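You operate a simulated robot arm through the tools that you are given. There is no shell and no other tool. Be economical: measure what you need, move in short steps, check, and stop when the job is done.

The job below is to be done with a simulated two-armed robot. You get a single attempt, and the scene is never put back.

TASK
Put one of the nuts from the long tray below the green edge unit in the black tray. Take the job sheet from the low shelf of the green table and leave it on the yellow stand. Stack the small box labelled "nuts" from the low shelf of the green table on top of the small box that says "clips". Take the 0.5 shim from the steel bench and leave it on the packing table. Pick up the brush from the steel bench with one hand, pass it to the other hand and put it on the yellow stand. Open the cream drawer, put the yellow strap from the packing table in the inside of the cream drawer, then shut the drawer. The order is free. Set down upright: brush.

It is judged by the outcome, as a careful person would: the job done as asked, and still so three seconds after it is handed in. It fails if anything else is knocked over, pushed out of place, dropped, spilled or broken. Flat cloth is picked up by pressing the open fingertips on it (5 to 10 N) and closing them slowly along it; thin cloth reads only 2 to 8 mm in the jaws.

THE ROBOT
Two 7-joint arms with two-finger parallel grippers on one trunk, on a base that drives. Base frame: it is fixed to the floor where the robot stands at the start and does not move with it; the origin is under the middle of the robot, x ahead of it, y to its left, z up. Lengths are in mm, angles in degrees, forces in N, time in s.
The left shoulder is at the start at [60, 147, 502], the right one opposite. With the tool pointing down near the work surface each hand reaches from about 300 to 760 mm from the robot's upright axis, wherever it stands, measured 20 degrees to its own side. Places, roughly: black tray (20x18x5 cm) [-800, 100, 300]; brush (3x3x17 cm) [6900, 800, 900]; cream drawer [5300, -1000, 700]; inside of the cream drawer [5400, -1000, 600]; job sheet [5500, -750, 250]; nut (4x5x2 cm) [600, 300, 800]; packing table [7300, -3200, 900]; shim [7000, 250, 1000]; small box [5500, -750, 500]; strap [7000, -2500, 1000]; yellow stand [5400, 400, 700]. Payload 3.43 kg a hand.
The TCP of each hand is the grasp point between the finger pads, 30 mm short of the fingertips. In the tool frame z runs along the fingers and y along their closing line. Largest opening 94 mm; finger width 28, thickness 10; the body of the gripper, 50 by 96 mm, starts 55 mm behind the TCP.
Orientation is told as [roll, pitch, yaw] about the base's x, y, z axes, in that order, counted from this pose: with the fingers straight down and closing along the base's y, the tool's x points along the base's -x, its y along +y and its z along -z.

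THE INTERFACE
- The arms move only by the tool move_arm. It takes "left_moves", "right_moves" or both (then of equal length, played together; a hand with none holds still); each is a list of rows, each a list of 3 entries, a list of its own where there are three numbers: the shift along the tool's x, y, z in units of 400 mm (1.0 is 400 mm), then the turn, a rotation vector about the tool's x, y, z in units of 180 degrees (1.0 is 180 degrees), then the finger opening in mm, from 0 to 94. In form: [[[x, y, z], [wx, wy, wz], jaw], ...]. A call has 1 to 8 rows; each row is the pose to reach, as a shift and turn from the pose commanded when the call began, along the tool's axes at that moment. A call with a number of a shift or a turn outside -1 to 1 is refused whole. A row lasts 0.2 s, in which the tool goes at most 50 mm and 8.6 degrees; a call with a longer step from one row to the next is refused whole, and so is a gripper value outside its range. A pose out of reach is approached as far as the arm can. The call stops where the force on the tool passes 40 N (or 10 N more than at its start, if that is more) or the arm is blocked; 0.2 s more then pass. The fingers move at their own pace (about 72 mm/s each) and stop on an object; they squeeze with about 27 N. The grip force told is the motor's: it shows also when the fingers shut on nothing. Time passes only in rows, and 0.2 s behind the last, so rows that repeat a pose let the fingers close. The reply holds the time, the measured pose of the TCP, the force on the tool along the base axes, the opening and the grip force, in the units named above and with some noise, with the torque about the TCP (base axes, N m) and any sound that the robot's microphone picked up.
- Cameras (640 x 400 px; columns grow to the right, rows downward): "scene" is now at [-4.4, 56.7, 1104.1]; the picture's right is [0.91, -0.41, -0.00], its down [-0.34, -0.76, -0.56] and it looks along [0.23, 0.51, -0.83] (base axes); focal length 214 px, centre (320, 200). "left" rides on the left gripper at [76, -14, -103] in its tool frame; the picture's right is [0.18, 0.98, 0.00], its down [-0.75, 0.14, -0.64] and it looks along [-0.63, 0.12, 0.77] (tool axes); focal length 243 px, centre (320, 200). "right" rides on the right gripper at [76, 14, -103] in its tool frame; the picture's right is [-0.18, 0.98, 0.00], its down [-0.75, -0.14, -0.64] and it looks along [-0.63, -0.12, 0.77] (tool axes); focal length 243 px, centre (320, 200). There is no depth. A picture from a camera that has moved, and an enlarged one, comes with that camera's place and axes in the base frame and with its lens. The place of the scene camera against the robot may be out by one fixed shift of up to 12 mm in any direction.
- camera(camera): a new picture of that camera. It takes no simulated time.
- slide_trunk(by): slides the trunk up (or, below 0, down) by that many mm; the arms and the scene camera ride with it, the base frame stays. It gives what a move gives, with no picture.
- roll_base(legs): drives the robot by 1 to 6 legs, each [ahead, left, turn to the left] in mm, mm and degrees, along the robot's own axes; the way and the turn of a leg run together, so that a leg with both is an arc; at most 1500 mm and 180 degrees a leg. The arms and the cameras ride along, it lands a little off, and it stops where it bumps. It gives what a move gives.
- turn_head(pan, tilt): turns the head with the scene camera to pan (to the left, within 86 degrees either way) and tilt (down, from -29 to 69), counted from straight ahead of the robot. It gives what a move gives.
- close_up(camera, box): a new picture of the part [left, top, right, bottom] of that camera's present view, enlarged. It takes no simulated time.
- close_job(): hands the job in; it is judged then, once.

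Work in short steps. Places have to be worked out from the pictures, the camera data and where the tool is seen: move nearer, look again, correct. Check each grasp and each placing, and mend what went wrong. You have 217 turns and 220 pictures in all, those below and enlarged ones among them. Open the grippers and draw the arms clear of the work before you hand the job in, unless the task says otherwise; then end with one line.

The tools are called after "Request:" as name(argument=value, ...) on one line, values as JSON. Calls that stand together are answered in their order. move_arm: Moves the arms, as the interface text tells. Its arguments: {"type":"object","properties":{"left_moves":{"type":"array"},"right_moves":{"type":"array"}},"required":[]} The other tools are called the same way: slide_trunk (by) slides the trunk up or down; roll_base (legs) drives the base; turn_head (pan, tilt) turns the head that bears the scene camera; camera (camera) takes a picture; close_up (camera, box) takes an enlarged picture of a part of a camera's view; close_job () hands the job in.

At the start:

```text
t: 0.0
left_tool_pos: [305.4, 331.1, 953.0]
left_ee_rot: [-0.1, -0.1, 0.0]
left_ft_force: [0.0, -0.5, -0.1]
left_torque: [0.02, -0.02, 0.03]
left_finger_gap: 94.3
left_grip_force: 0.1
right_tool_pos: [311.3, 14.5, 952.5]
right_ee_rot: [0.1, 0.0, 0.0]
right_ft_force: [0.5, -0.2, 0.0]
right_torque: [0.0, -0.03, -0.02]
right_finger_gap: 93.9
right_grip_force: 0.0
trunk travel left (down, up): [-209.0, 41.0]
robot x, y, heading: [-1.6, -3.0, 0.2]
head pan, tilt: [65.8, 56.0]
```

scene: 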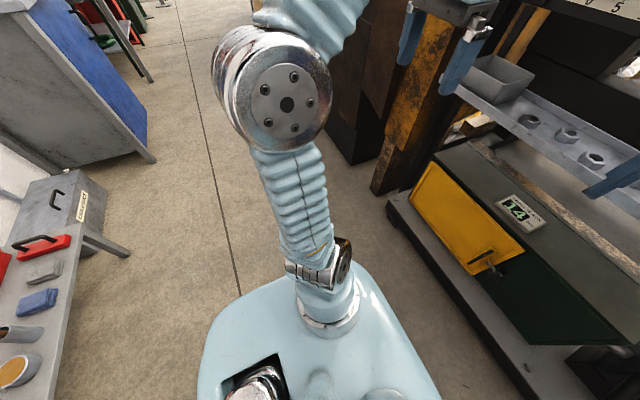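
right: 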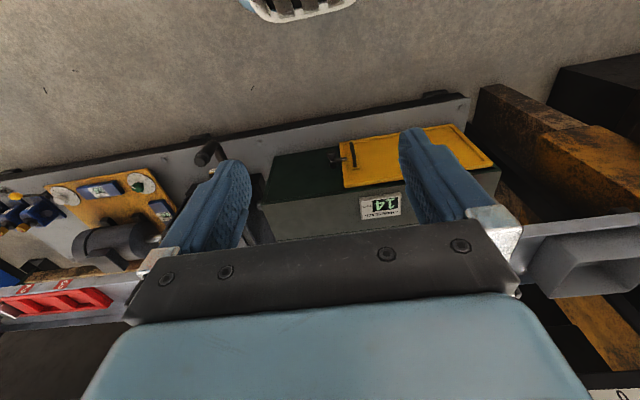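
left: 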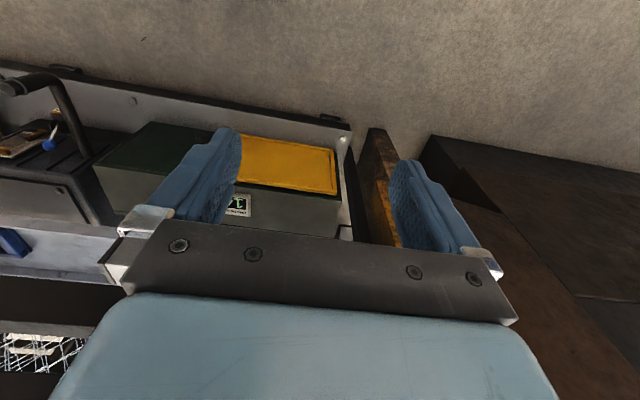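

The start view shows a long tray with nuts ahead of the robot. I look straight ahead and around to get my bearings.

Request:
turn_head(pan=0, tilt=40)

Request:
camera(camera="scene")

```text
t: 1.4
left_tool_pos: [304.7, 330.7, 953.4]
left_ee_rot: [0.0, -0.1, 0.1]
left_ft_force: [-0.4, 0.7, 0.8]
left_torque: [0.0, 0.01, -0.01]
left_finger_gap: 94.1
left_grip_force: 0.1
right_tool_pos: [311.6, 15.4, 952.9]
right_ee_rot: [0.1, 0.0, -0.1]
right_ft_force: [0.3, 0.2, 0.1]
right_torque: [0.0, 0.0, -0.03]
right_finger_gap: 93.9
right_grip_force: 0.0
trunk travel left (down, up): [-209.0, 41.0]
robot x, y, heading: [-2.0, -3.9, -0.1]
head pan, tilt: [0.0, 40.0]
```

```text
216 pictures are left
camera scene: at [51.5, -8.0, 1126.1], right [0.0, -1.0, 0.0], down [-0.64, 0.0, -0.77], along [0.77, 0.0, -0.64], focal length 214 px, centre (320, 200)
```

scene: 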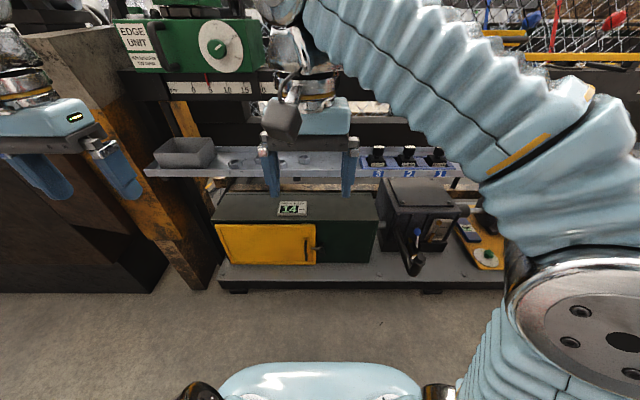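

I take an enlarged view of the nut tray and of the long view behind.

Request:
close_up(camera="scene", box=[100, 60, 400, 220])

Request:
turn_head(pan=86, tilt=30)

Request:
camera(camera="scene")

Request:
turn_head(pan=-86, tilt=15)

Request:
camera(camera="scene")

```text
2.13 times, centred on (250, 140) of scene
camera zoom: at [51.5, -8.0, 1126.1], right [0.0, -1.0, 0.0], down [-0.64, 0.0, -0.77], along [0.77, 0.0, -0.64], focal length 458 px, centre (469, 328)
```

zoom: 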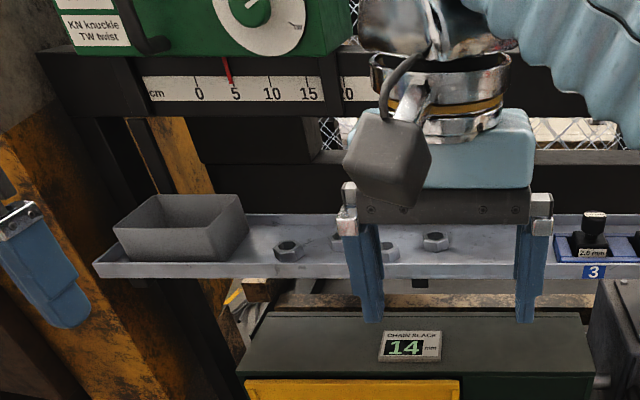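

```text
t: 3.0
left_tool_pos: [306.9, 329.8, 951.7]
left_ee_rot: [0.0, -0.1, 0.1]
left_ft_force: [-0.1, 0.8, -0.1]
left_torque: [0.01, 0.02, -0.03]
left_finger_gap: 94.1
left_grip_force: 0.1
right_tool_pos: [311.0, 14.1, 952.5]
right_ee_rot: [0.1, 0.0, 0.0]
right_ft_force: [-0.6, 0.7, -0.4]
right_torque: [-0.01, 0.01, 0.0]
right_finger_gap: 93.9
right_grip_force: 0.0
trunk travel left (down, up): [-209.0, 41.0]
robot x, y, heading: [-0.1, -1.8, 0.1]
head pan, tilt: [85.9, 30.0]
```

```text
214 pictures are left
camera scene: at [-27.1, 82.2, 1141.4], right [1.0, -0.07, 0.0], down [-0.04, -0.5, -0.87], along [0.06, 0.86, -0.5], focal length 214 px, centre (320, 200)
```

scene: 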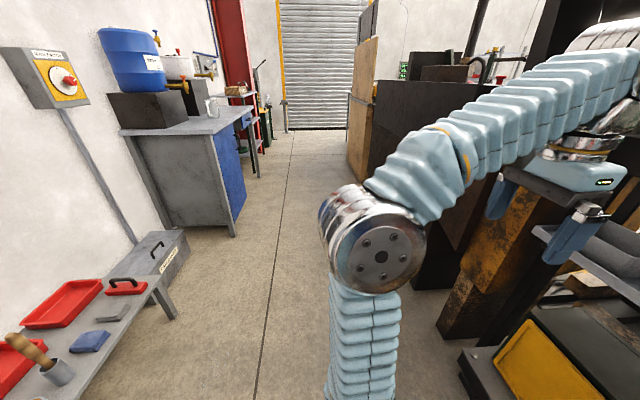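

```text
t: 5.6
left_tool_pos: [305.6, 331.7, 953.1]
left_ee_rot: [-0.1, 0.0, 0.0]
left_ft_force: [0.4, -0.1, 0.3]
left_torque: [-0.03, 0.02, 0.02]
left_finger_gap: 93.9
left_grip_force: 0.1
right_tool_pos: [311.0, 13.9, 952.6]
right_ee_rot: [0.0, 0.0, 0.1]
right_ft_force: [0.2, 0.5, 0.3]
right_torque: [0.03, -0.01, 0.0]
right_finger_gap: 94.1
right_grip_force: 0.0
trunk travel left (down, up): [-209.0, 41.0]
robot x, y, heading: [1.2, 1.7, 0.1]
head pan, tilt: [-85.9, 15.0]
```

```text
213 pictures are left
camera scene: at [-26.9, -101.2, 1165.7], right [-1.0, -0.07, 0.0], down [-0.02, 0.26, -0.97], along [0.07, -0.96, -0.26], focal length 214 px, centre (320, 200)
```

scene: 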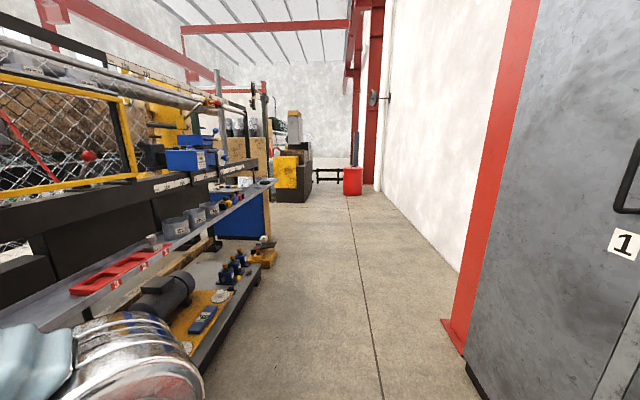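

The black tray seems to be on the low bench behind me. First I move the left hand forward toward the nut tray partway and look with its camera.

Request:
move_arm(left_moves=[[[-0.12, -0.04, 0], [0, 0, 0], 94], [[-0.24, -0.08, 0], [0, 0, 0], 94], [[-0.36, -0.12, 0], [0, 0, 0], 94], [[-0.4, -0.16, 0], [0, 0, 0], 94]])

Request:
camera(camera="left")

Request:
turn_head(pan=20, tilt=25)

Request:
camera(camera="scene")

```text
refused: row 1 steps farther than a row can; nothing moved
```

```text
212 pictures are left
camera left: at [228.9, 316.5, 1054.9], right [-0.18, 0.98, 0.0], down [0.75, 0.14, 0.64], along [0.63, 0.12, -0.77], focal length 243 px, centre (320, 200)
```

left: 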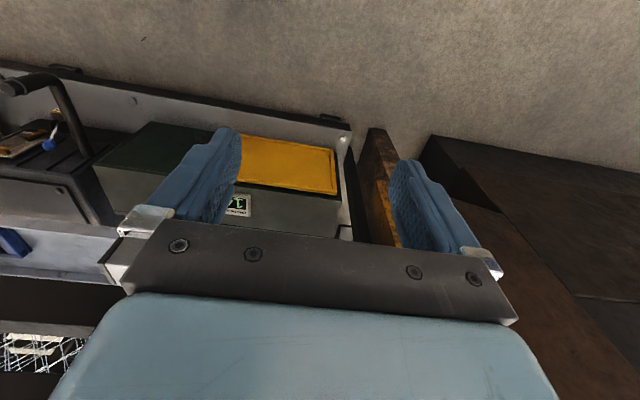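

```text
t: 7.4
left_tool_pos: [304.8, 329.5, 952.6]
left_ee_rot: [0.0, -0.1, 0.0]
left_ft_force: [0.9, 0.2, -0.5]
left_torque: [-0.02, 0.01, 0.03]
left_finger_gap: 94.1
left_grip_force: 0.1
right_tool_pos: [311.8, 13.8, 952.7]
right_ee_rot: [0.2, 0.1, -0.1]
right_ft_force: [-0.9, 0.4, -0.8]
right_torque: [0.02, 0.02, -0.01]
right_finger_gap: 94.1
right_grip_force: 0.0
trunk travel left (down, up): [-209.0, 41.0]
robot x, y, heading: [1.5, 0.6, -0.0]
head pan, tilt: [20.0, 25.0]
```

```text
211 pictures are left
camera scene: at [53.1, 23.4, 1149.4], right [0.34, -0.94, 0.0], down [-0.4, -0.14, -0.91], along [0.85, 0.31, -0.42], focal length 214 px, centre (320, 200)
```

scene: 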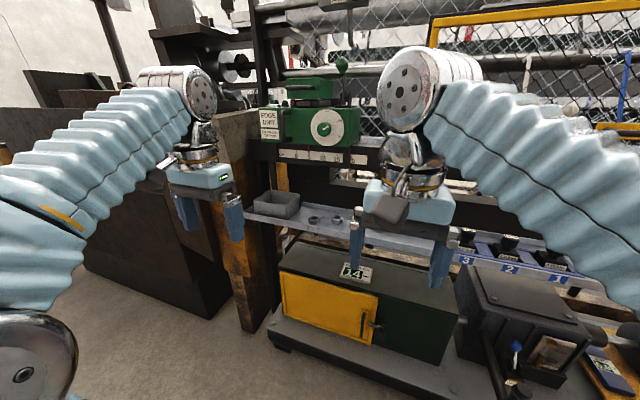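

Row steps were slightly too long; I move with smaller rows toward (460, 280).

Request:
move_arm(left_moves=[[[-0.11, -0.03, 0], [0, 0, 0], 94], [[-0.22, -0.06, 0], [0, 0, 0], 94], [[-0.33, -0.09, 0], [0, 0, 0], 94], [[-0.4, -0.12, 0], [0, 0, 0], 94]])

Request:
camera(camera="left")

Request:
camera(camera="scene")

```text
t: 8.4
left_tool_pos: [455.2, 275.7, 936.1]
left_ee_rot: [0.1, -0.4, 0.0]
left_ft_force: [-0.6, -0.3, -0.1]
left_torque: [0.11, 0.03, 0.0]
left_finger_gap: 94.1
left_grip_force: 0.0
left hand out of reach, approached as far as the arm can: row 3, 4
right_tool_pos: [310.9, 14.4, 952.9]
right_ee_rot: [0.2, 0.0, 0.0]
right_ft_force: [-1.5, -0.7, -0.3]
right_torque: [0.07, -0.01, -0.01]
right_finger_gap: 93.9
right_grip_force: 0.0
trunk travel left (down, up): [-209.0, 41.0]
robot x, y, heading: [0.7, -1.7, 0.1]
head pan, tilt: [20.0, 25.0]
```

```text
210 pictures are left
camera left: at [377.2, 261.0, 1038.7], right [-0.18, 0.98, 0.0], down [0.75, 0.14, 0.65], along [0.63, 0.12, -0.76], focal length 243 px, centre (320, 200)
```

left: 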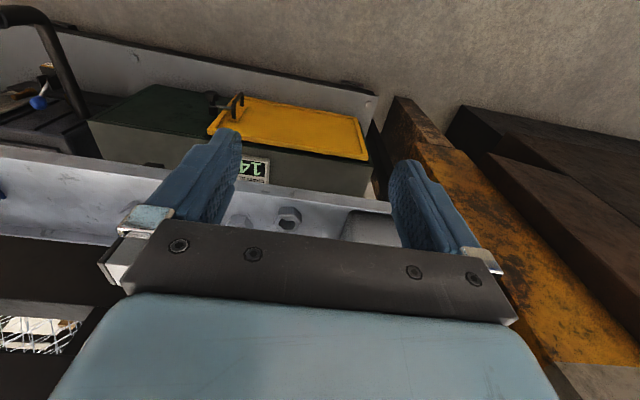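

```text
209 pictures are left
camera scene: at [52.4, 22.2, 1149.5], right [0.34, -0.94, 0.0], down [-0.4, -0.14, -0.91], along [0.85, 0.31, -0.42], focal length 214 px, centre (320, 200)
```

scene: 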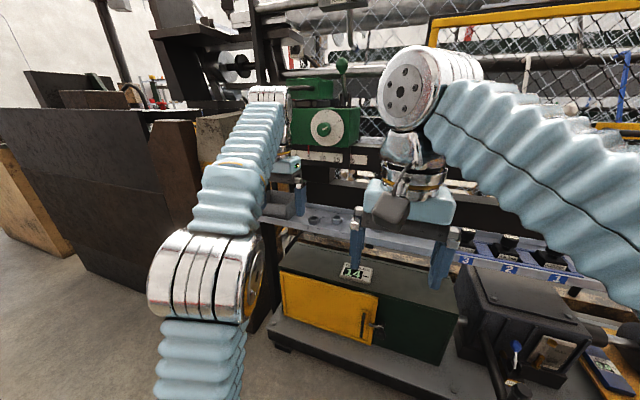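

Triangulating, nut 1 is about (643, 261, 780) with the tray front lip near x≈575. I draw the left hand back, tilt it 30° so the wrist leans toward me, and then drive 130 mm ahead.

Request:
move_arm(left_moves=[[[0.08, 0, 0], [0, -0.045, 0], 94], [[0.16, 0, 0], [0, -0.09, 0], 94], [[0.2, 0, 0], [0, -0.135, 0], 70], [[0.2, 0, 0], [0, -0.167, 0], 64]])

Request:
roll_base(legs=[[130, 0, 0]])

Request:
camera(camera="left")

Request:
camera(camera="scene")

```text
t: 9.4
left_tool_pos: [373.5, 278.8, 936.1]
left_ee_rot: [0.0, -30.2, 0.0]
left_ft_force: [0.9, 0.3, 0.1]
left_torque: [0.02, -0.04, 0.0]
left_finger_gap: 63.7
left_grip_force: 0.1
right_tool_pos: [311.8, 15.1, 953.1]
right_ee_rot: [0.1, -0.1, 0.0]
right_ft_force: [0.5, 0.4, 0.4]
right_torque: [-0.04, 0.0, -0.02]
right_finger_gap: 93.9
right_grip_force: 0.0
trunk travel left (down, up): [-209.0, 41.0]
robot x, y, heading: [-3.2, -3.6, 0.1]
head pan, tilt: [20.0, 25.0]
```

```text
t: 10.7
left_tool_pos: [504.6, 277.5, 936.6]
left_ee_rot: [0.0, -30.1, -0.1]
left_ft_force: [-0.2, -0.2, 0.1]
left_torque: [-0.03, -0.04, -0.01]
left_finger_gap: 64.0
left_grip_force: 0.2
right_tool_pos: [442.6, 13.9, 952.0]
right_ee_rot: [0.1, 0.0, -0.2]
right_ft_force: [0.3, -0.2, 0.1]
right_torque: [-0.01, -0.05, -0.04]
right_finger_gap: 93.6
right_grip_force: 0.1
trunk travel left (down, up): [-209.0, 41.0]
robot x, y, heading: [133.8, 1.3, -0.0]
head pan, tilt: [20.0, 25.0]
```

```text
208 pictures are left
camera left: at [386.8, 263.6, 986.8], right [-0.16, 0.98, -0.09], down [0.33, 0.14, 0.93], along [0.93, 0.12, -0.35], focal length 243 px, centre (320, 200)
```

left: 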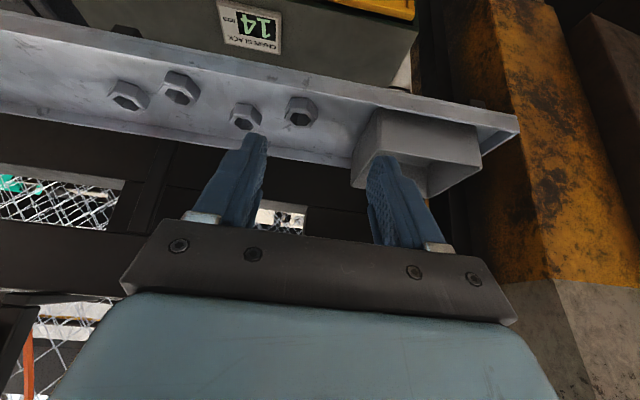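

```text
207 pictures are left
camera scene: at [183.6, 23.3, 1149.4], right [0.34, -0.94, 0.0], down [-0.4, -0.14, -0.91], along [0.85, 0.31, -0.42], focal length 214 px, centre (320, 200)
```

scene: 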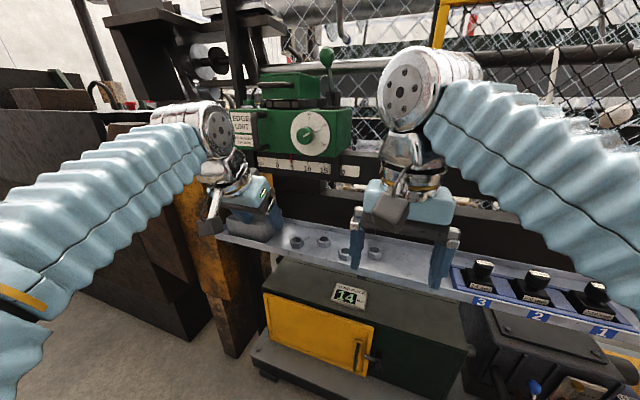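

Nut 1 is at about (636, 260, 780) from both cameras. I enlarge to see how its flats lie.

Request:
close_up(camera="left", box=[200, 70, 360, 170])

```text
4.00 times, centred on (280, 120) of left
camera zoom: at [386.8, 263.6, 986.8], right [-0.16, 0.98, -0.09], down [0.33, 0.14, 0.93], along [0.93, 0.12, -0.35], focal length 970 px, centre (480, 520)
```

zoom: 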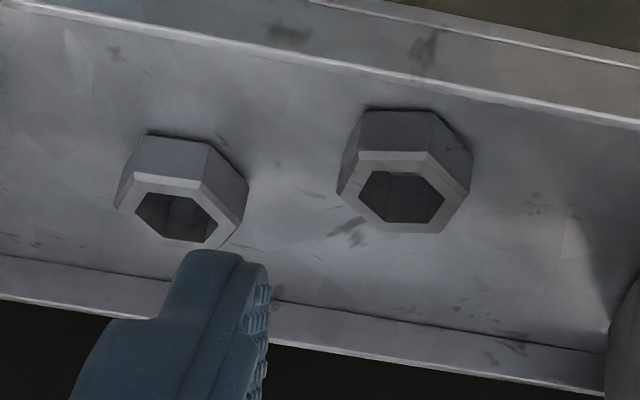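

The hex flats lie about 11–15° off the current closing line, so I yaw the hand −13° about the vertical and hover 80 mm back along the finger axis.

Request:
move_arm(left_moves=[[[-0.04, -0.006, 0.1], [0.018, 0, 0.03], 64], [[-0.08, -0.012, 0.19], [0.0361, 0, 0.0625], 64], [[-0.09, -0.0125, 0.234], [0.0361, 0, 0.0625], 64]])

Request:
camera(camera="left")

Request:
camera(camera="scene")

```text
t: 11.5
left_tool_pos: [582.8, 272.6, 874.0]
left_ee_rot: [0.1, -30.1, -13.3]
left_ft_force: [-0.3, -0.3, -0.3]
left_torque: [0.02, 0.01, 0.01]
left_finger_gap: 64.5
left_grip_force: 0.0
right_tool_pos: [443.2, 14.1, 952.6]
right_ee_rot: [0.1, 0.0, -0.2]
right_ft_force: [-0.6, -0.3, 0.6]
right_torque: [0.02, -0.03, 0.0]
right_finger_gap: 94.0
right_grip_force: 0.1
trunk travel left (down, up): [-209.0, 41.0]
robot x, y, heading: [129.5, -0.0, -0.2]
head pan, tilt: [20.0, 25.0]
```

```text
205 pictures are left
camera left: at [464.7, 285.6, 923.9], right [0.07, 0.99, -0.09], down [0.35, 0.06, 0.93], along [0.93, -0.1, -0.35], focal length 243 px, centre (320, 200)
```

left: 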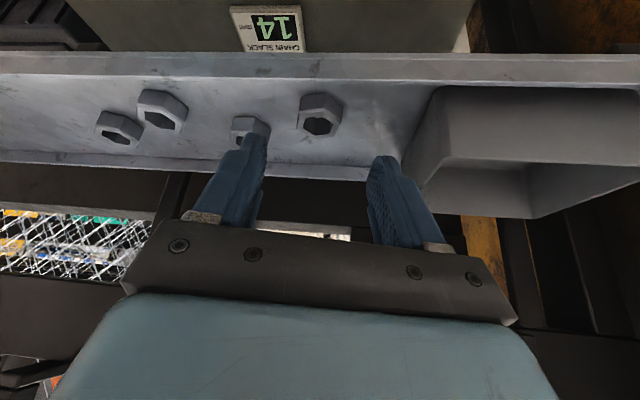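

```text
204 pictures are left
camera scene: at [183.9, 23.3, 1149.4], right [0.34, -0.94, 0.0], down [-0.4, -0.14, -0.91], along [0.85, 0.31, -0.42], focal length 214 px, centre (320, 200)
```

scene: 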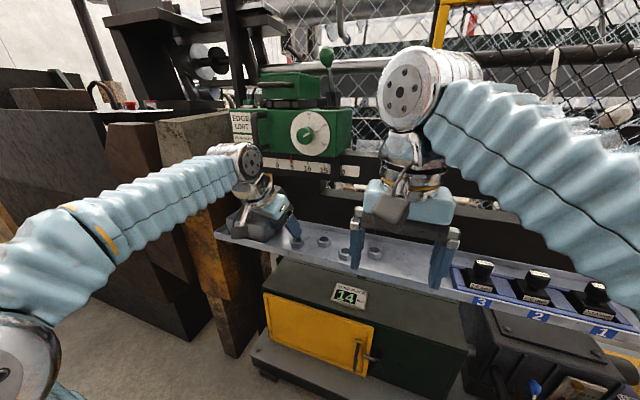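

The nut stays at (638, 260, 783), centred on the finger axis. I descend 72 mm along the fingers.

Request:
move_arm(left_moves=[[[0, 0, 0.07], [0, 0, 0], 64], [[0, 0, 0.13], [0, 0, 0], 64], [[0, 0, 0.18], [0, 0, 0], 64]])

Request:
camera(camera="left")

```text
t: 12.3
left_tool_pos: [616.7, 265.1, 812.4]
left_ee_rot: [0.0, -30.2, -13.1]
left_ft_force: [-2.7, 1.4, 4.4]
left_torque: [-0.17, 0.11, -0.14]
left_finger_gap: 63.7
left_grip_force: 0.1
right_tool_pos: [441.9, 14.0, 953.3]
right_ee_rot: [0.1, 0.0, -0.1]
right_ft_force: [-1.0, 0.7, -0.7]
right_torque: [0.02, -0.01, 0.02]
right_finger_gap: 94.0
right_grip_force: 0.2
trunk travel left (down, up): [-209.0, 41.0]
robot x, y, heading: [129.8, 1.1, -0.3]
head pan, tilt: [20.0, 25.0]
```

```text
203 pictures are left
camera left: at [498.3, 277.5, 862.8], right [0.07, 0.99, -0.09], down [0.35, 0.06, 0.93], along [0.93, -0.1, -0.34], focal length 243 px, centre (320, 200)
```

left: 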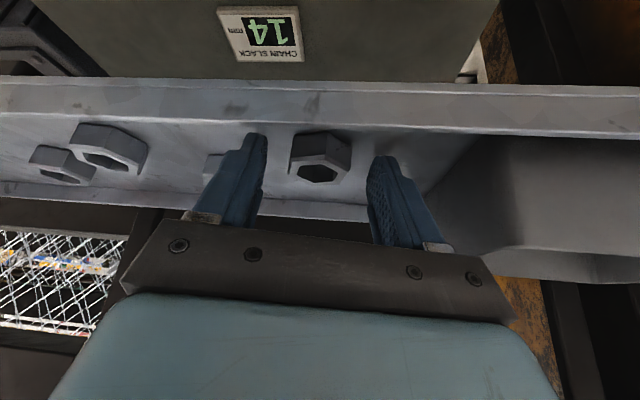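

The tips straddle the nut and are about level with its top. I descend ~10 mm more, then close.

Request:
move_arm(left_moves=[[[0, 0, 0.013], [0, 0, 0], 64], [[0, 0, 0.026], [0, 0, 0], 64], [[0, 0, 0.026], [0, 0, 0], 64]])

```text
t: 12.7
left_tool_pos: [618.4, 264.2, 814.5]
left_ee_rot: [0.3, -30.7, -13.1]
left_ft_force: [-7.5, 1.8, 16.9]
left_torque: [-0.42, 0.34, -0.31]
left_finger_gap: 64.3
left_grip_force: 0.0
right_tool_pos: [441.3, 12.7, 954.0]
right_ee_rot: [0.1, -0.1, -0.1]
right_ft_force: [0.0, -0.6, 0.1]
right_torque: [0.0, 0.03, -0.01]
right_finger_gap: 94.3
right_grip_force: 0.0
trunk travel left (down, up): [-209.0, 41.0]
robot x, y, heading: [133.7, 2.1, 0.2]
head pan, tilt: [20.0, 25.0]
stopped in row 2 (left hand): the force on the tool passed its limit at 45 N (the readings are from after the stop); the commanded pose is now the measured one
```

Contact was on the −y fingertip, so probably the tray floor (≈780). I look before closing.

Request:
close_up(camera="left", box=[200, 70, 440, 220])

```text
2.67 times, centred on (320, 145) of left
camera zoom: at [499.4, 277.2, 862.0], right [0.07, 0.99, -0.09], down [0.34, 0.06, 0.94], along [0.94, -0.09, -0.34], focal length 647 px, centre (320, 347)
```

zoom: 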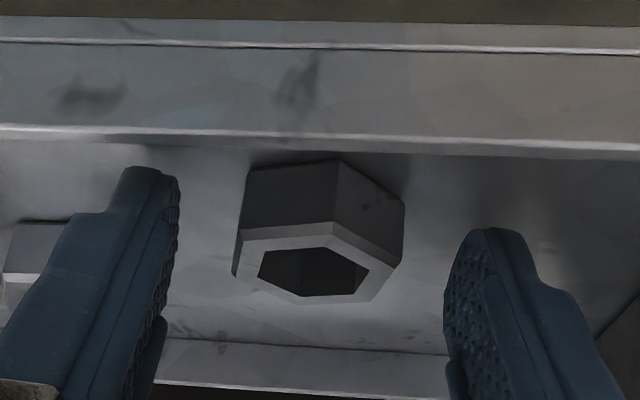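

The nut sits between the pads. I lift about 2 mm to relieve the contact and close.

Request:
move_arm(left_moves=[[[-0.0025, 0, -0.0045], [0, 0, 0], 60], [[-0.0025, 0, -0.0045], [0, 0, 0], 30], [[-0.0025, 0, -0.0045], [0, 0, 0], 20], [[-0.0025, 0, -0.0045], [0, 0, 0], 20], [[-0.0025, 0, -0.0045], [0, 0, 0], 20]])

Request:
camera(camera="left")

```text
t: 13.9
left_tool_pos: [620.1, 264.7, 813.7]
left_ee_rot: [0.2, -30.5, -13.2]
left_ft_force: [1.6, -1.2, 4.2]
left_torque: [-0.12, -0.1, 0.03]
left_finger_gap: 35.7
left_grip_force: 27.0
right_tool_pos: [441.8, 14.5, 952.5]
right_ee_rot: [0.1, 0.0, -0.1]
right_ft_force: [-1.0, 0.4, 0.1]
right_torque: [0.01, -0.01, 0.05]
right_finger_gap: 94.0
right_grip_force: 0.0
trunk travel left (down, up): [-209.0, 41.0]
robot x, y, heading: [133.3, 1.2, -0.1]
head pan, tilt: [20.0, 25.0]
```

```text
201 pictures are left
camera left: at [501.0, 277.5, 862.5], right [0.07, 0.99, -0.09], down [0.35, 0.06, 0.94], along [0.94, -0.09, -0.34], focal length 243 px, centre (320, 200)
```

left: 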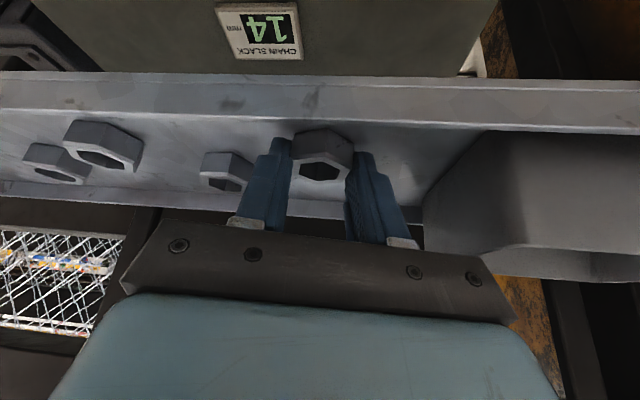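

Closed on 35.7 mm at 27 N. I lift straight up 60 mm and check.

Request:
move_arm(left_moves=[[[-0.0375, 0, -0.065], [0, 0, 0], 20], [[-0.075, 0, -0.13], [0, 0, 0], 20], [[-0.11, 0, -0.19], [0, 0, 0], 20]])

Request:
camera(camera="left")

```text
t: 14.7
left_tool_pos: [619.5, 265.4, 900.0]
left_ee_rot: [0.3, -30.3, -13.1]
left_ft_force: [0.4, 0.7, 0.3]
left_torque: [-0.04, 0.0, -0.01]
left_finger_gap: 35.6
left_grip_force: 26.8
right_tool_pos: [442.3, 15.0, 953.6]
right_ee_rot: [0.0, 0.0, -0.1]
right_ft_force: [-0.2, 0.1, 0.4]
right_torque: [0.0, 0.01, 0.03]
right_finger_gap: 94.0
right_grip_force: 0.1
trunk travel left (down, up): [-209.0, 41.0]
robot x, y, heading: [131.1, -0.7, -0.1]
head pan, tilt: [20.0, 25.0]
```

```text
200 pictures are left
camera left: at [501.1, 276.8, 950.5], right [0.07, 0.99, -0.09], down [0.35, 0.06, 0.94], along [0.93, -0.09, -0.34], focal length 243 px, centre (320, 200)
```

left: 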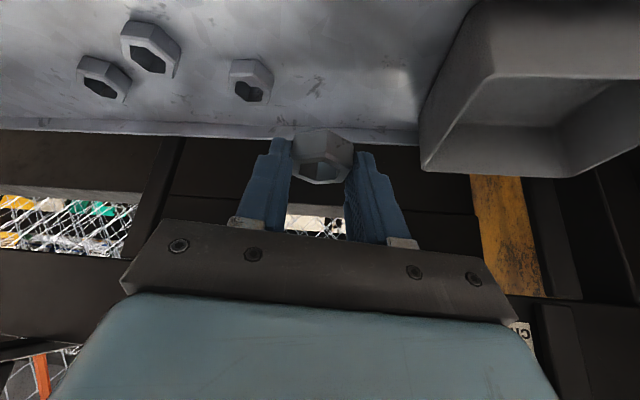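

The nut is held. I withdraw the left hand toward the robot, then back off from the machine and look behind.

Request:
move_arm(left_moves=[[[0.07, -0.02, -0.07], [0, 0, 0], 20], [[0.14, -0.04, -0.14], [0, 0, 0], 20], [[0.21, -0.06, -0.21], [0, 0, 0], 20], [[0.28, -0.08, -0.28], [0, 0, 0], 20], [[0.35, -0.1, -0.34], [0, 0, 0], 20]])

Request:
roll_base(legs=[[-130, 0, 0]])

Request:
turn_head(pan=86, tilt=45)

Request:
roll_base(legs=[[0, 0, 90]])

Request:
camera(camera="scene")

```text
t: 15.9
left_tool_pos: [425.9, 268.9, 946.8]
left_ee_rot: [0.2, -30.4, -13.1]
left_ft_force: [0.5, -0.3, -0.4]
left_torque: [-0.02, 0.03, -0.01]
left_finger_gap: 35.6
left_grip_force: 26.9
right_tool_pos: [442.2, 14.6, 953.4]
right_ee_rot: [0.1, 0.0, -0.2]
right_ft_force: [0.0, -0.2, -0.6]
right_torque: [-0.04, 0.03, -0.02]
right_finger_gap: 94.0
right_grip_force: 0.1
trunk travel left (down, up): [-209.0, 41.0]
robot x, y, heading: [127.2, 0.3, 0.1]
head pan, tilt: [20.0, 25.0]
```

```text
t: 17.2
left_tool_pos: [297.4, 267.2, 946.5]
left_ee_rot: [0.1, -30.5, -13.0]
left_ft_force: [0.7, -0.3, -1.3]
left_torque: [0.03, 0.03, 0.01]
left_finger_gap: 35.6
left_grip_force: 27.2
right_tool_pos: [312.5, 14.1, 952.0]
right_ee_rot: [0.1, 0.0, 0.0]
right_ft_force: [0.5, -0.7, 0.3]
right_torque: [0.0, 0.02, 0.01]
right_finger_gap: 94.0
right_grip_force: 0.1
trunk travel left (down, up): [-209.0, 41.0]
robot x, y, heading: [1.2, 0.8, -0.1]
head pan, tilt: [20.0, 25.0]
```

```text
t: 18.6
left_tool_pos: [295.6, 268.8, 946.1]
left_ee_rot: [0.2, -30.4, -13.0]
left_ft_force: [0.4, -0.4, -1.6]
left_torque: [0.0, 0.03, 0.0]
left_finger_gap: 35.4
left_grip_force: 27.5
right_tool_pos: [312.2, 14.1, 953.5]
right_ee_rot: [0.1, 0.0, 0.0]
right_ft_force: [0.6, 0.0, -0.3]
right_torque: [-0.01, -0.03, 0.03]
right_finger_gap: 94.0
right_grip_force: 0.1
trunk travel left (down, up): [-209.0, 41.0]
robot x, y, heading: [0.9, 0.3, -0.2]
head pan, tilt: [85.9, 45.0]
```

```text
t: 22.8
left_tool_pos: [-264.1, 299.0, 945.7]
left_ee_rot: [0.2, -30.4, 76.3]
left_ft_force: [-0.5, 0.5, -0.2]
left_torque: [-0.01, 0.0, -0.01]
left_finger_gap: 35.4
left_grip_force: 26.7
right_tool_pos: [-9.4, 311.9, 953.7]
right_ee_rot: [0.1, 0.0, 89.2]
right_ft_force: [-0.3, 0.6, 0.1]
right_torque: [0.0, -0.04, 0.03]
right_finger_gap: 93.7
right_grip_force: 0.0
trunk travel left (down, up): [-209.0, 41.0]
robot x, y, heading: [0.3, -0.1, 89.6]
head pan, tilt: [85.9, 45.0]
```

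```text
199 pictures are left
camera scene: at [-84.2, -31.2, 1118.8], right [0.08, 1.0, 0.0], down [0.7, -0.06, -0.71], along [-0.7, 0.06, -0.71], focal length 214 px, centre (320, 200)
```

scene: 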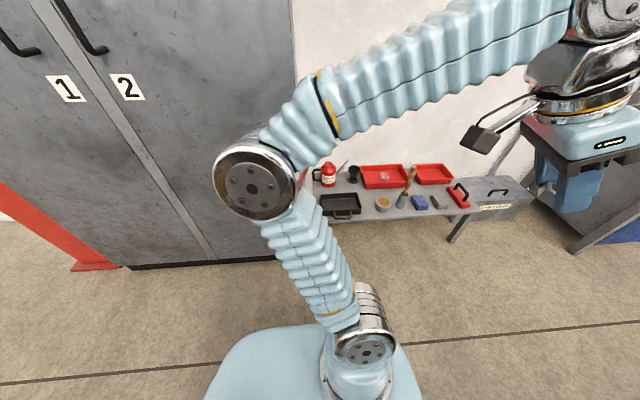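

The black tray is on the low bench, about (-850, 115, 300), lockers to its left. I turn to face the bench and drive to stand at about (-220, 250).

Request:
roll_base(legs=[[0, 0, 90], [0, -250, 0], [200, 0, 0]])

Request:
turn_head(pan=10, tilt=55)

Request:
camera(camera="scene")

Request:
camera(camera="left")

```text
t: 29.7
left_tool_pos: [-489.2, -21.3, 947.1]
left_ee_rot: [0.2, -30.4, 167.8]
left_ft_force: [1.0, 0.7, -0.9]
left_torque: [0.0, 0.01, -0.04]
left_finger_gap: 35.5
left_grip_force: 27.4
right_tool_pos: [-510.3, 232.3, 953.7]
right_ee_rot: [0.0, -0.1, -179.3]
right_ft_force: [-0.7, 0.6, 0.4]
right_torque: [-0.01, -0.01, -0.01]
right_finger_gap: 93.7
right_grip_force: 0.1
trunk travel left (down, up): [-209.0, 41.0]
robot x, y, heading: [-200.5, 252.2, -179.4]
head pan, tilt: [85.9, 45.0]
```

```text
t: 31.1
left_tool_pos: [-490.2, -19.9, 946.6]
left_ee_rot: [0.1, -30.4, 167.7]
left_ft_force: [-0.4, 0.4, -0.7]
left_torque: [0.0, 0.0, 0.0]
left_finger_gap: 35.3
left_grip_force: 26.5
right_tool_pos: [-510.2, 233.0, 952.2]
right_ee_rot: [0.1, 0.0, -179.4]
right_ft_force: [0.6, 0.6, 0.7]
right_torque: [0.0, -0.01, 0.0]
right_finger_gap: 93.8
right_grip_force: 0.0
trunk travel left (down, up): [-209.0, 41.0]
robot x, y, heading: [-198.5, 249.9, -179.3]
head pan, tilt: [10.0, 55.0]
```

```text
198 pictures are left
camera scene: at [-242.8, 229.8, 1105.4], right [-0.19, 0.98, 0.0], down [0.8, 0.15, -0.57], along [-0.56, -0.11, -0.82], focal length 214 px, centre (320, 200)
```

scene: 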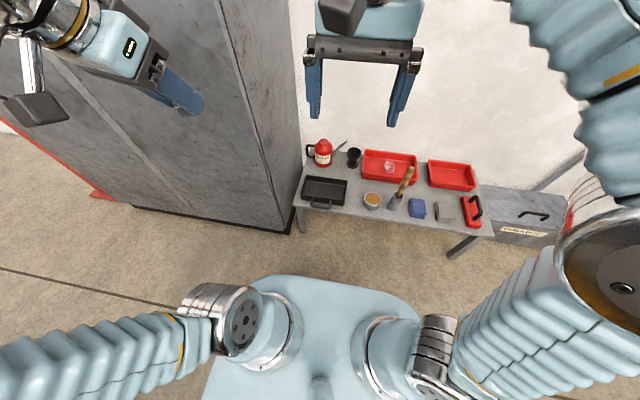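

```text
197 pictures are left
camera left: at [-372.6, -31.2, 996.1], right [-0.05, -0.99, -0.09], down [-0.35, -0.07, 0.94], along [-0.94, 0.08, -0.34], focal length 243 px, centre (320, 200)
```

left: 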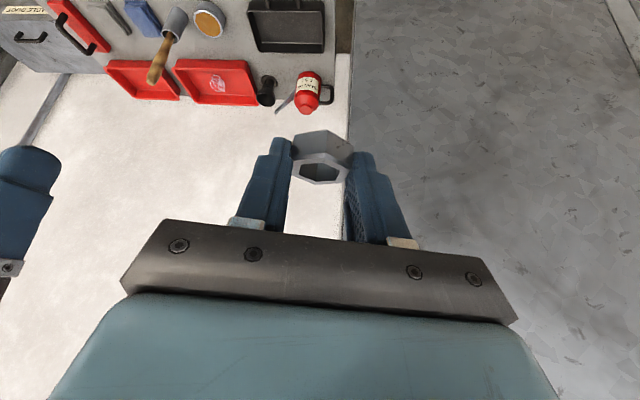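

Tray centre estimate ≈ (-845, 138, 305). I lower the trunk 200 mm and shift a bit to my right so the left arm comes from its own side.

Request:
slide_trunk(by=-200)

Request:
roll_base(legs=[[30, -70, 0]])

Request:
camera(camera="scene")

```text
t: 33.3
left_tool_pos: [-489.0, -19.8, 745.8]
left_ee_rot: [0.2, -30.4, 167.7]
left_ft_force: [0.4, 0.4, -1.8]
left_torque: [-0.01, -0.01, 0.02]
left_finger_gap: 35.6
left_grip_force: 26.5
right_tool_pos: [-511.2, 232.0, 753.8]
right_ee_rot: [0.1, 0.0, -179.3]
right_ft_force: [0.3, -0.5, 0.0]
right_torque: [0.0, -0.01, -0.01]
right_finger_gap: 94.0
right_grip_force: 0.1
trunk travel left (down, up): [-9.0, 241.0]
robot x, y, heading: [-198.7, 251.4, -179.3]
head pan, tilt: [10.0, 55.0]
```

```text
t: 34.4
left_tool_pos: [-521.3, 50.8, 746.3]
left_ee_rot: [0.3, -30.4, 167.8]
left_ft_force: [0.5, -0.7, -1.7]
left_torque: [-0.01, -0.02, 0.02]
left_finger_gap: 35.9
left_grip_force: 27.0
right_tool_pos: [-541.3, 304.2, 753.2]
right_ee_rot: [0.1, 0.0, -179.3]
right_ft_force: [-0.2, -0.2, 0.4]
right_torque: [0.01, 0.02, 0.02]
right_finger_gap: 93.9
right_grip_force: 0.2
trunk travel left (down, up): [-9.0, 241.0]
robot x, y, heading: [-226.2, 322.3, -179.4]
head pan, tilt: [10.0, 55.0]
```

```text
196 pictures are left
camera scene: at [-273.6, 300.7, 905.4], right [-0.19, 0.98, 0.0], down [0.81, 0.15, -0.57], along [-0.56, -0.11, -0.82], focal length 214 px, centre (320, 200)
```

scene: 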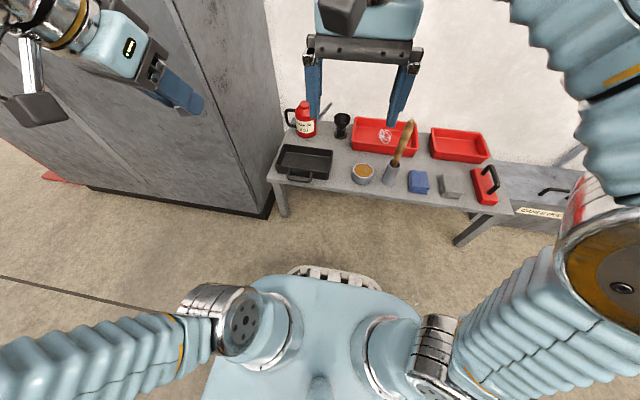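

Tray again near (-845, 134). I move the left hand to above it in 8 rows, keeping the tilt.

Request:
move_arm(left_moves=[[[-0.042, -0.0055, 0.115], [0, 0, 0], 20], [[-0.084, -0.011, 0.23], [0, 0, 0], 20], [[-0.126, -0.0165, 0.345], [0, 0, 0], 20], [[-0.168, -0.022, 0.46], [0, 0, 0], 20], [[-0.21, -0.0275, 0.575], [0, 0, 0], 20], [[-0.252, -0.033, 0.69], [0, 0, 0], 20], [[-0.294, -0.0385, 0.805], [0, 0, 0], 20], [[-0.336, -0.044, 0.92], [0, 0, 0], 20]])

Request:
camera(camera="scene")

Request:
camera(camera="left")

```text
t: 36.2
left_tool_pos: [-811.7, 127.9, 495.6]
left_ee_rot: [0.2, -30.5, 167.7]
left_ft_force: [-0.2, -0.5, -0.6]
left_torque: [0.04, -0.03, -0.01]
left_finger_gap: 35.5
left_grip_force: 26.8
right_tool_pos: [-540.3, 303.9, 753.4]
right_ee_rot: [0.2, 0.1, -179.3]
right_ft_force: [0.7, -0.3, -0.6]
right_torque: [0.02, 0.02, -0.01]
right_finger_gap: 94.1
right_grip_force: 0.0
trunk travel left (down, up): [-9.0, 241.0]
robot x, y, heading: [-229.4, 325.2, -179.4]
head pan, tilt: [10.0, 55.0]
```

```text
195 pictures are left
camera scene: at [-273.3, 300.7, 905.4], right [-0.19, 0.98, 0.0], down [0.8, 0.15, -0.57], along [-0.56, -0.11, -0.82], focal length 214 px, centre (320, 200)
```

scene: 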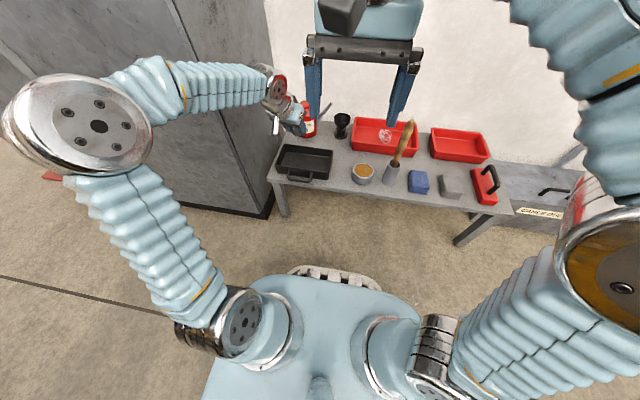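

```text
194 pictures are left
camera left: at [-693.6, 117.5, 545.9], right [-0.05, -0.99, -0.09], down [-0.35, -0.07, 0.94], along [-0.94, 0.08, -0.34], focal length 243 px, centre (320, 200)
```

left: 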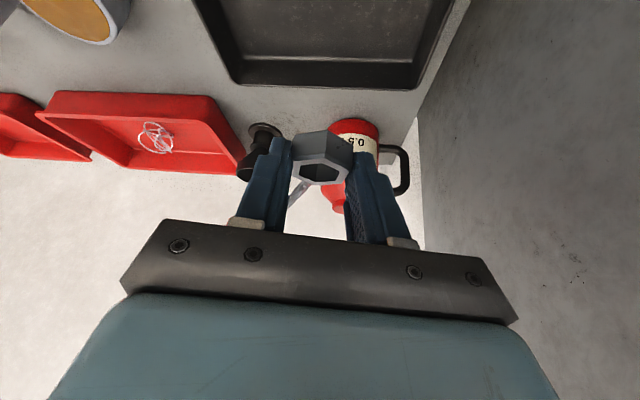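

The tray spans y≈32–246 with its far rim at x≈-911, so centre ≈ (-821, 139). I descend 140 mm straight down.

Request:
move_arm(left_moves=[[[0.06, -0.009, 0.1], [0, 0, 0], 20], [[0.12, -0.018, 0.2], [0, 0, 0], 20], [[0.181, -0.027, 0.3], [0, 0, 0], 20]])

Request:
camera(camera="left")

Request:
close_up(camera="scene", box=[240, 80, 400, 220])

```text
t: 37.0
left_tool_pos: [-806.9, 139.1, 356.8]
left_ee_rot: [0.2, -30.4, 167.7]
left_ft_force: [-1.2, -0.8, 0.1]
left_torque: [-0.01, -0.01, 0.0]
left_finger_gap: 35.5
left_grip_force: 26.7
right_tool_pos: [-540.2, 303.8, 753.1]
right_ee_rot: [0.1, -0.1, -179.2]
right_ft_force: [0.1, -0.3, 0.9]
right_torque: [0.01, 0.03, 0.0]
right_finger_gap: 94.1
right_grip_force: 0.1
trunk travel left (down, up): [-9.0, 241.0]
robot x, y, heading: [-228.0, 323.8, -179.4]
head pan, tilt: [10.0, 55.0]
```

```text
193 pictures are left
camera left: at [-690.2, 128.8, 406.3], right [-0.05, -0.99, -0.09], down [-0.35, -0.07, 0.94], along [-0.94, 0.08, -0.34], focal length 243 px, centre (320, 200)
```

left: 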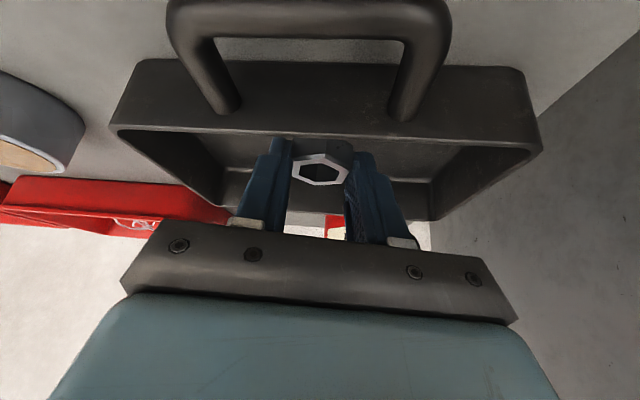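

```text
2.86 times, centred on (320, 150) of scene
camera zoom: at [-273.5, 300.7, 905.5], right [-0.19, 0.98, 0.0], down [0.8, 0.15, -0.57], along [-0.56, -0.11, -0.82], focal length 613 px, centre (320, 343)
```

zoom: 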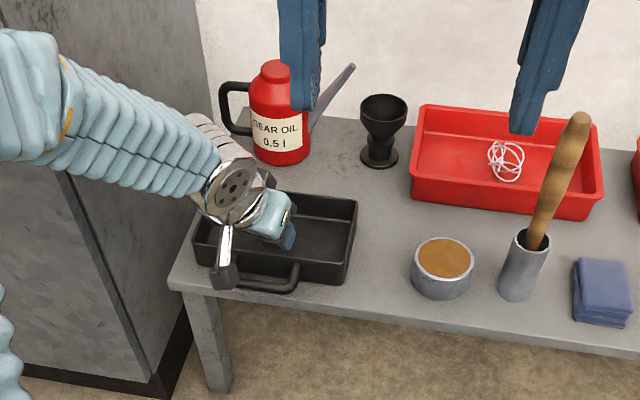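

Inside the tray above the floor, clear of the handle. I lower gently until contact.

Request:
move_arm(left_moves=[[[0.006, 0, 0.0104], [0, 0, 0], 20], [[0.0125, 0, 0.0217], [0, 0, 0], 20], [[0.019, 0, 0.0325], [0, 0, 0], 20]])

```text
t: 37.8
left_tool_pos: [-807.6, 139.0, 341.1]
left_ee_rot: [0.1, -30.3, 167.6]
left_ft_force: [-0.1, -0.4, -0.1]
left_torque: [0.02, 0.0, -0.01]
left_finger_gap: 35.5
left_grip_force: 27.0
right_tool_pos: [-540.3, 303.3, 752.3]
right_ee_rot: [0.1, 0.1, -179.2]
right_ft_force: [0.1, -0.1, -0.4]
right_torque: [0.0, -0.01, -0.03]
right_finger_gap: 94.1
right_grip_force: 0.0
trunk travel left (down, up): [-9.0, 241.0]
robot x, y, heading: [-232.2, 322.4, -179.5]
head pan, tilt: [10.0, 55.0]
```

Request:
move_arm(left_moves=[[[0.004, 0, 0.007], [0, 0, 0], 20], [[0.008, 0, 0.014], [0, 0, 0], 20], [[0.012, 0, 0.021], [0, 0, 0], 20], [[0.016, 0, 0.028], [0, 0, 0], 20], [[0.02, 0, 0.035], [0, 0, 0], 20]])

Request:
camera(camera="left")

```text
t: 38.6
left_tool_pos: [-810.9, 141.3, 338.9]
left_ee_rot: [0.2, -31.2, 167.7]
left_ft_force: [3.2, 0.0, 18.1]
left_torque: [0.12, -0.09, 0.1]
left_finger_gap: 35.5
left_grip_force: 26.9
right_tool_pos: [-539.2, 303.9, 752.0]
right_ee_rot: [0.1, -0.1, -179.3]
right_ft_force: [-0.1, -0.5, 0.0]
right_torque: [0.0, 0.01, 0.02]
right_finger_gap: 94.1
right_grip_force: 0.0
trunk travel left (down, up): [-9.0, 241.0]
robot x, y, heading: [-227.4, 318.1, -179.2]
head pan, tilt: [10.0, 55.0]
stopped in row 4 (left hand): the force on the tool passed its limit at 46 N (the readings are from after the stop); the commanded pose is now the measured one
```

```text
191 pictures are left
camera left: at [-692.9, 130.4, 386.6], right [-0.05, -0.99, -0.09], down [-0.33, -0.07, 0.94], along [-0.94, 0.08, -0.33], focal length 243 px, centre (320, 200)
```

left: 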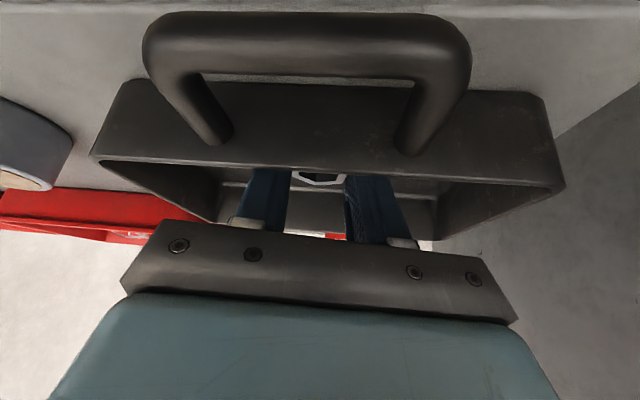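

The nut is on the tray floor. I lift 2 mm to relieve pressure, open to 60 mm, then rise.

Request:
move_arm(left_moves=[[[-0.003, 0, -0.004], [0, 0, 0], 45], [[-0.003, 0, -0.004], [0, 0, 0], 60], [[-0.003, 0, -0.004], [0, 0, 0], 60], [[-0.06, 0, -0.1], [0, 0, 0], 60], [[-0.12, 0, -0.2], [0, 0, 0], 60], [[-0.18, 0, -0.3], [0, 0, 0], 60]])

Request:
camera(camera="left")

Request:
close_up(camera="scene", box=[240, 80, 400, 220])

```text
t: 40.0
left_tool_pos: [-810.5, 139.6, 478.8]
left_ee_rot: [0.2, -30.6, 167.6]
left_ft_force: [-0.2, -0.4, -0.1]
left_torque: [-0.02, 0.0, -0.01]
left_finger_gap: 60.0
left_grip_force: 0.1
right_tool_pos: [-540.2, 304.3, 753.2]
right_ee_rot: [0.1, -0.1, -179.3]
right_ft_force: [-0.3, 0.4, -0.1]
right_torque: [-0.02, -0.01, 0.01]
right_finger_gap: 94.1
right_grip_force: 0.1
trunk travel left (down, up): [-9.0, 241.0]
robot x, y, heading: [-230.8, 322.9, -179.5]
head pan, tilt: [10.0, 55.0]
```

```text
190 pictures are left
camera left: at [-692.1, 129.3, 526.4], right [-0.05, -0.99, -0.09], down [-0.34, -0.07, 0.94], along [-0.94, 0.08, -0.34], focal length 243 px, centre (320, 200)
```

left: 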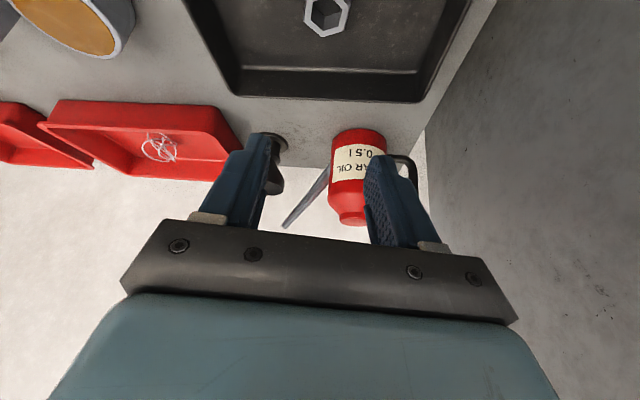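

```text
2.86 times, centred on (320, 150) of scene
camera zoom: at [-273.7, 300.7, 905.3], right [-0.19, 0.98, 0.0], down [0.81, 0.15, -0.57], along [-0.56, -0.11, -0.82], focal length 613 px, centre (320, 343)
```

zoom: 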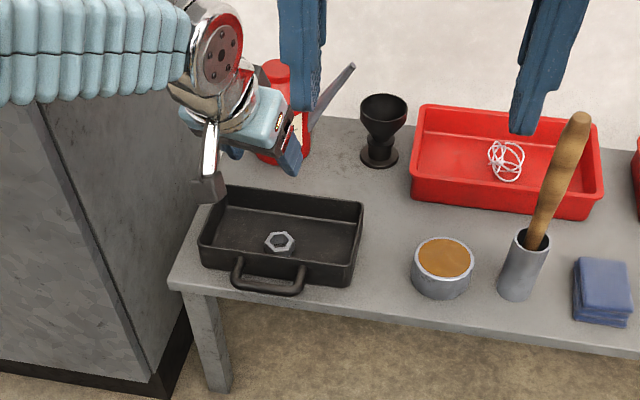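

The nut lies in the black tray. I bring the left arm back up and level it, and then look for the way to the other stations.

Request:
move_arm(left_moves=[[[0.04, 0.006, -0.1158], [0, 0.02, 0], 60], [[0.08, 0.012, -0.2316], [0, 0.04, 0], 60], [[0.12, 0.018, -0.347], [0, 0.06, 0], 60], [[0.16, 0.024, -0.463], [0, 0.08, 0], 60], [[0.2, 0.03, -0.579], [0, 0.1, 0], 60], [[0.24, 0.036, -0.695], [0, 0.12, 0], 60], [[0.28, 0.042, -0.81], [0, 0.14, 0], 60], [[0.319, 0.0475, -0.926], [0, 0.167, 0], 60]])

Request:
slide_trunk(by=200)

Request:
roll_base(legs=[[-200, 0, 0], [0, 0, -90]])

Request:
turn_head(pan=-20, tilt=10)

Request:
camera(camera="scene")

```text
t: 41.8
left_tool_pos: [-521.6, 60.4, 729.9]
left_ee_rot: [0.2, -0.7, 167.8]
left_ft_force: [0.0, -0.2, 0.2]
left_torque: [-0.01, -0.02, 0.03]
left_finger_gap: 59.7
left_grip_force: 0.0
right_tool_pos: [-541.3, 303.1, 753.4]
right_ee_rot: [0.1, 0.1, -179.4]
right_ft_force: [0.9, -0.2, 0.4]
right_torque: [0.0, 0.01, -0.01]
right_finger_gap: 94.1
right_grip_force: 0.2
trunk travel left (down, up): [-9.0, 241.0]
robot x, y, heading: [-228.0, 323.8, -179.3]
head pan, tilt: [10.0, 55.0]
```

```text
t: 44.0
left_tool_pos: [-521.1, 59.4, 928.0]
left_ee_rot: [0.1, -0.8, 167.8]
left_ft_force: [0.4, 0.1, 0.6]
left_torque: [0.01, -0.01, -0.01]
left_finger_gap: 59.7
left_grip_force: 0.0
right_tool_pos: [-538.8, 303.5, 952.7]
right_ee_rot: [0.1, -0.1, -179.3]
right_ft_force: [0.9, 0.4, 0.1]
right_torque: [0.03, -0.04, 0.02]
right_finger_gap: 94.1
right_grip_force: 0.1
trunk travel left (down, up): [-209.0, 41.0]
robot x, y, heading: [-231.3, 318.2, -179.1]
head pan, tilt: [10.0, 55.0]
```

```text
t: 49.4
left_tool_pos: [-293.2, 611.2, 929.2]
left_ee_rot: [0.1, -0.8, 79.1]
left_ft_force: [-0.6, 0.6, 1.0]
left_torque: [0.0, 0.01, -0.03]
left_finger_gap: 59.8
left_grip_force: 0.1
right_tool_pos: [-50.0, 635.1, 952.0]
right_ee_rot: [0.0, -0.1, 92.1]
right_ft_force: [0.3, -0.1, -0.3]
right_torque: [0.0, 0.01, 0.02]
right_finger_gap: 94.0
right_grip_force: 0.1
trunk travel left (down, up): [-209.0, 41.0]
robot x, y, heading: [-22.5, 324.8, 92.0]
head pan, tilt: [10.0, 55.0]
```

```text
t: 50.5
left_tool_pos: [-292.0, 610.8, 929.6]
left_ee_rot: [0.2, -0.9, 79.2]
left_ft_force: [-0.5, -0.1, 0.2]
left_torque: [-0.02, 0.02, -0.01]
left_finger_gap: 59.9
left_grip_force: 0.1
right_tool_pos: [-50.1, 635.7, 953.3]
right_ee_rot: [0.1, -0.1, 92.0]
right_ft_force: [1.2, 0.6, 0.0]
right_torque: [-0.04, -0.02, 0.0]
right_finger_gap: 93.9
right_grip_force: 0.0
trunk travel left (down, up): [-209.0, 41.0]
robot x, y, heading: [-24.7, 325.9, 91.9]
head pan, tilt: [-20.0, 10.0]
```

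```text
188 pictures are left
camera scene: at [2.3, 375.0, 1173.7], right [0.95, -0.31, 0.0], down [-0.05, -0.17, -0.98], along [0.3, 0.94, -0.17], focal length 214 px, centre (320, 200)
```

scene: 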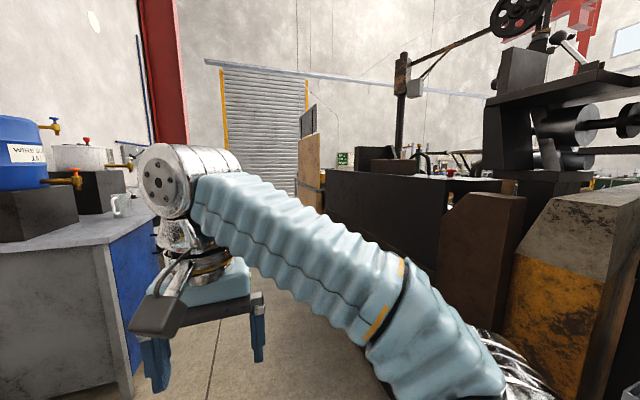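

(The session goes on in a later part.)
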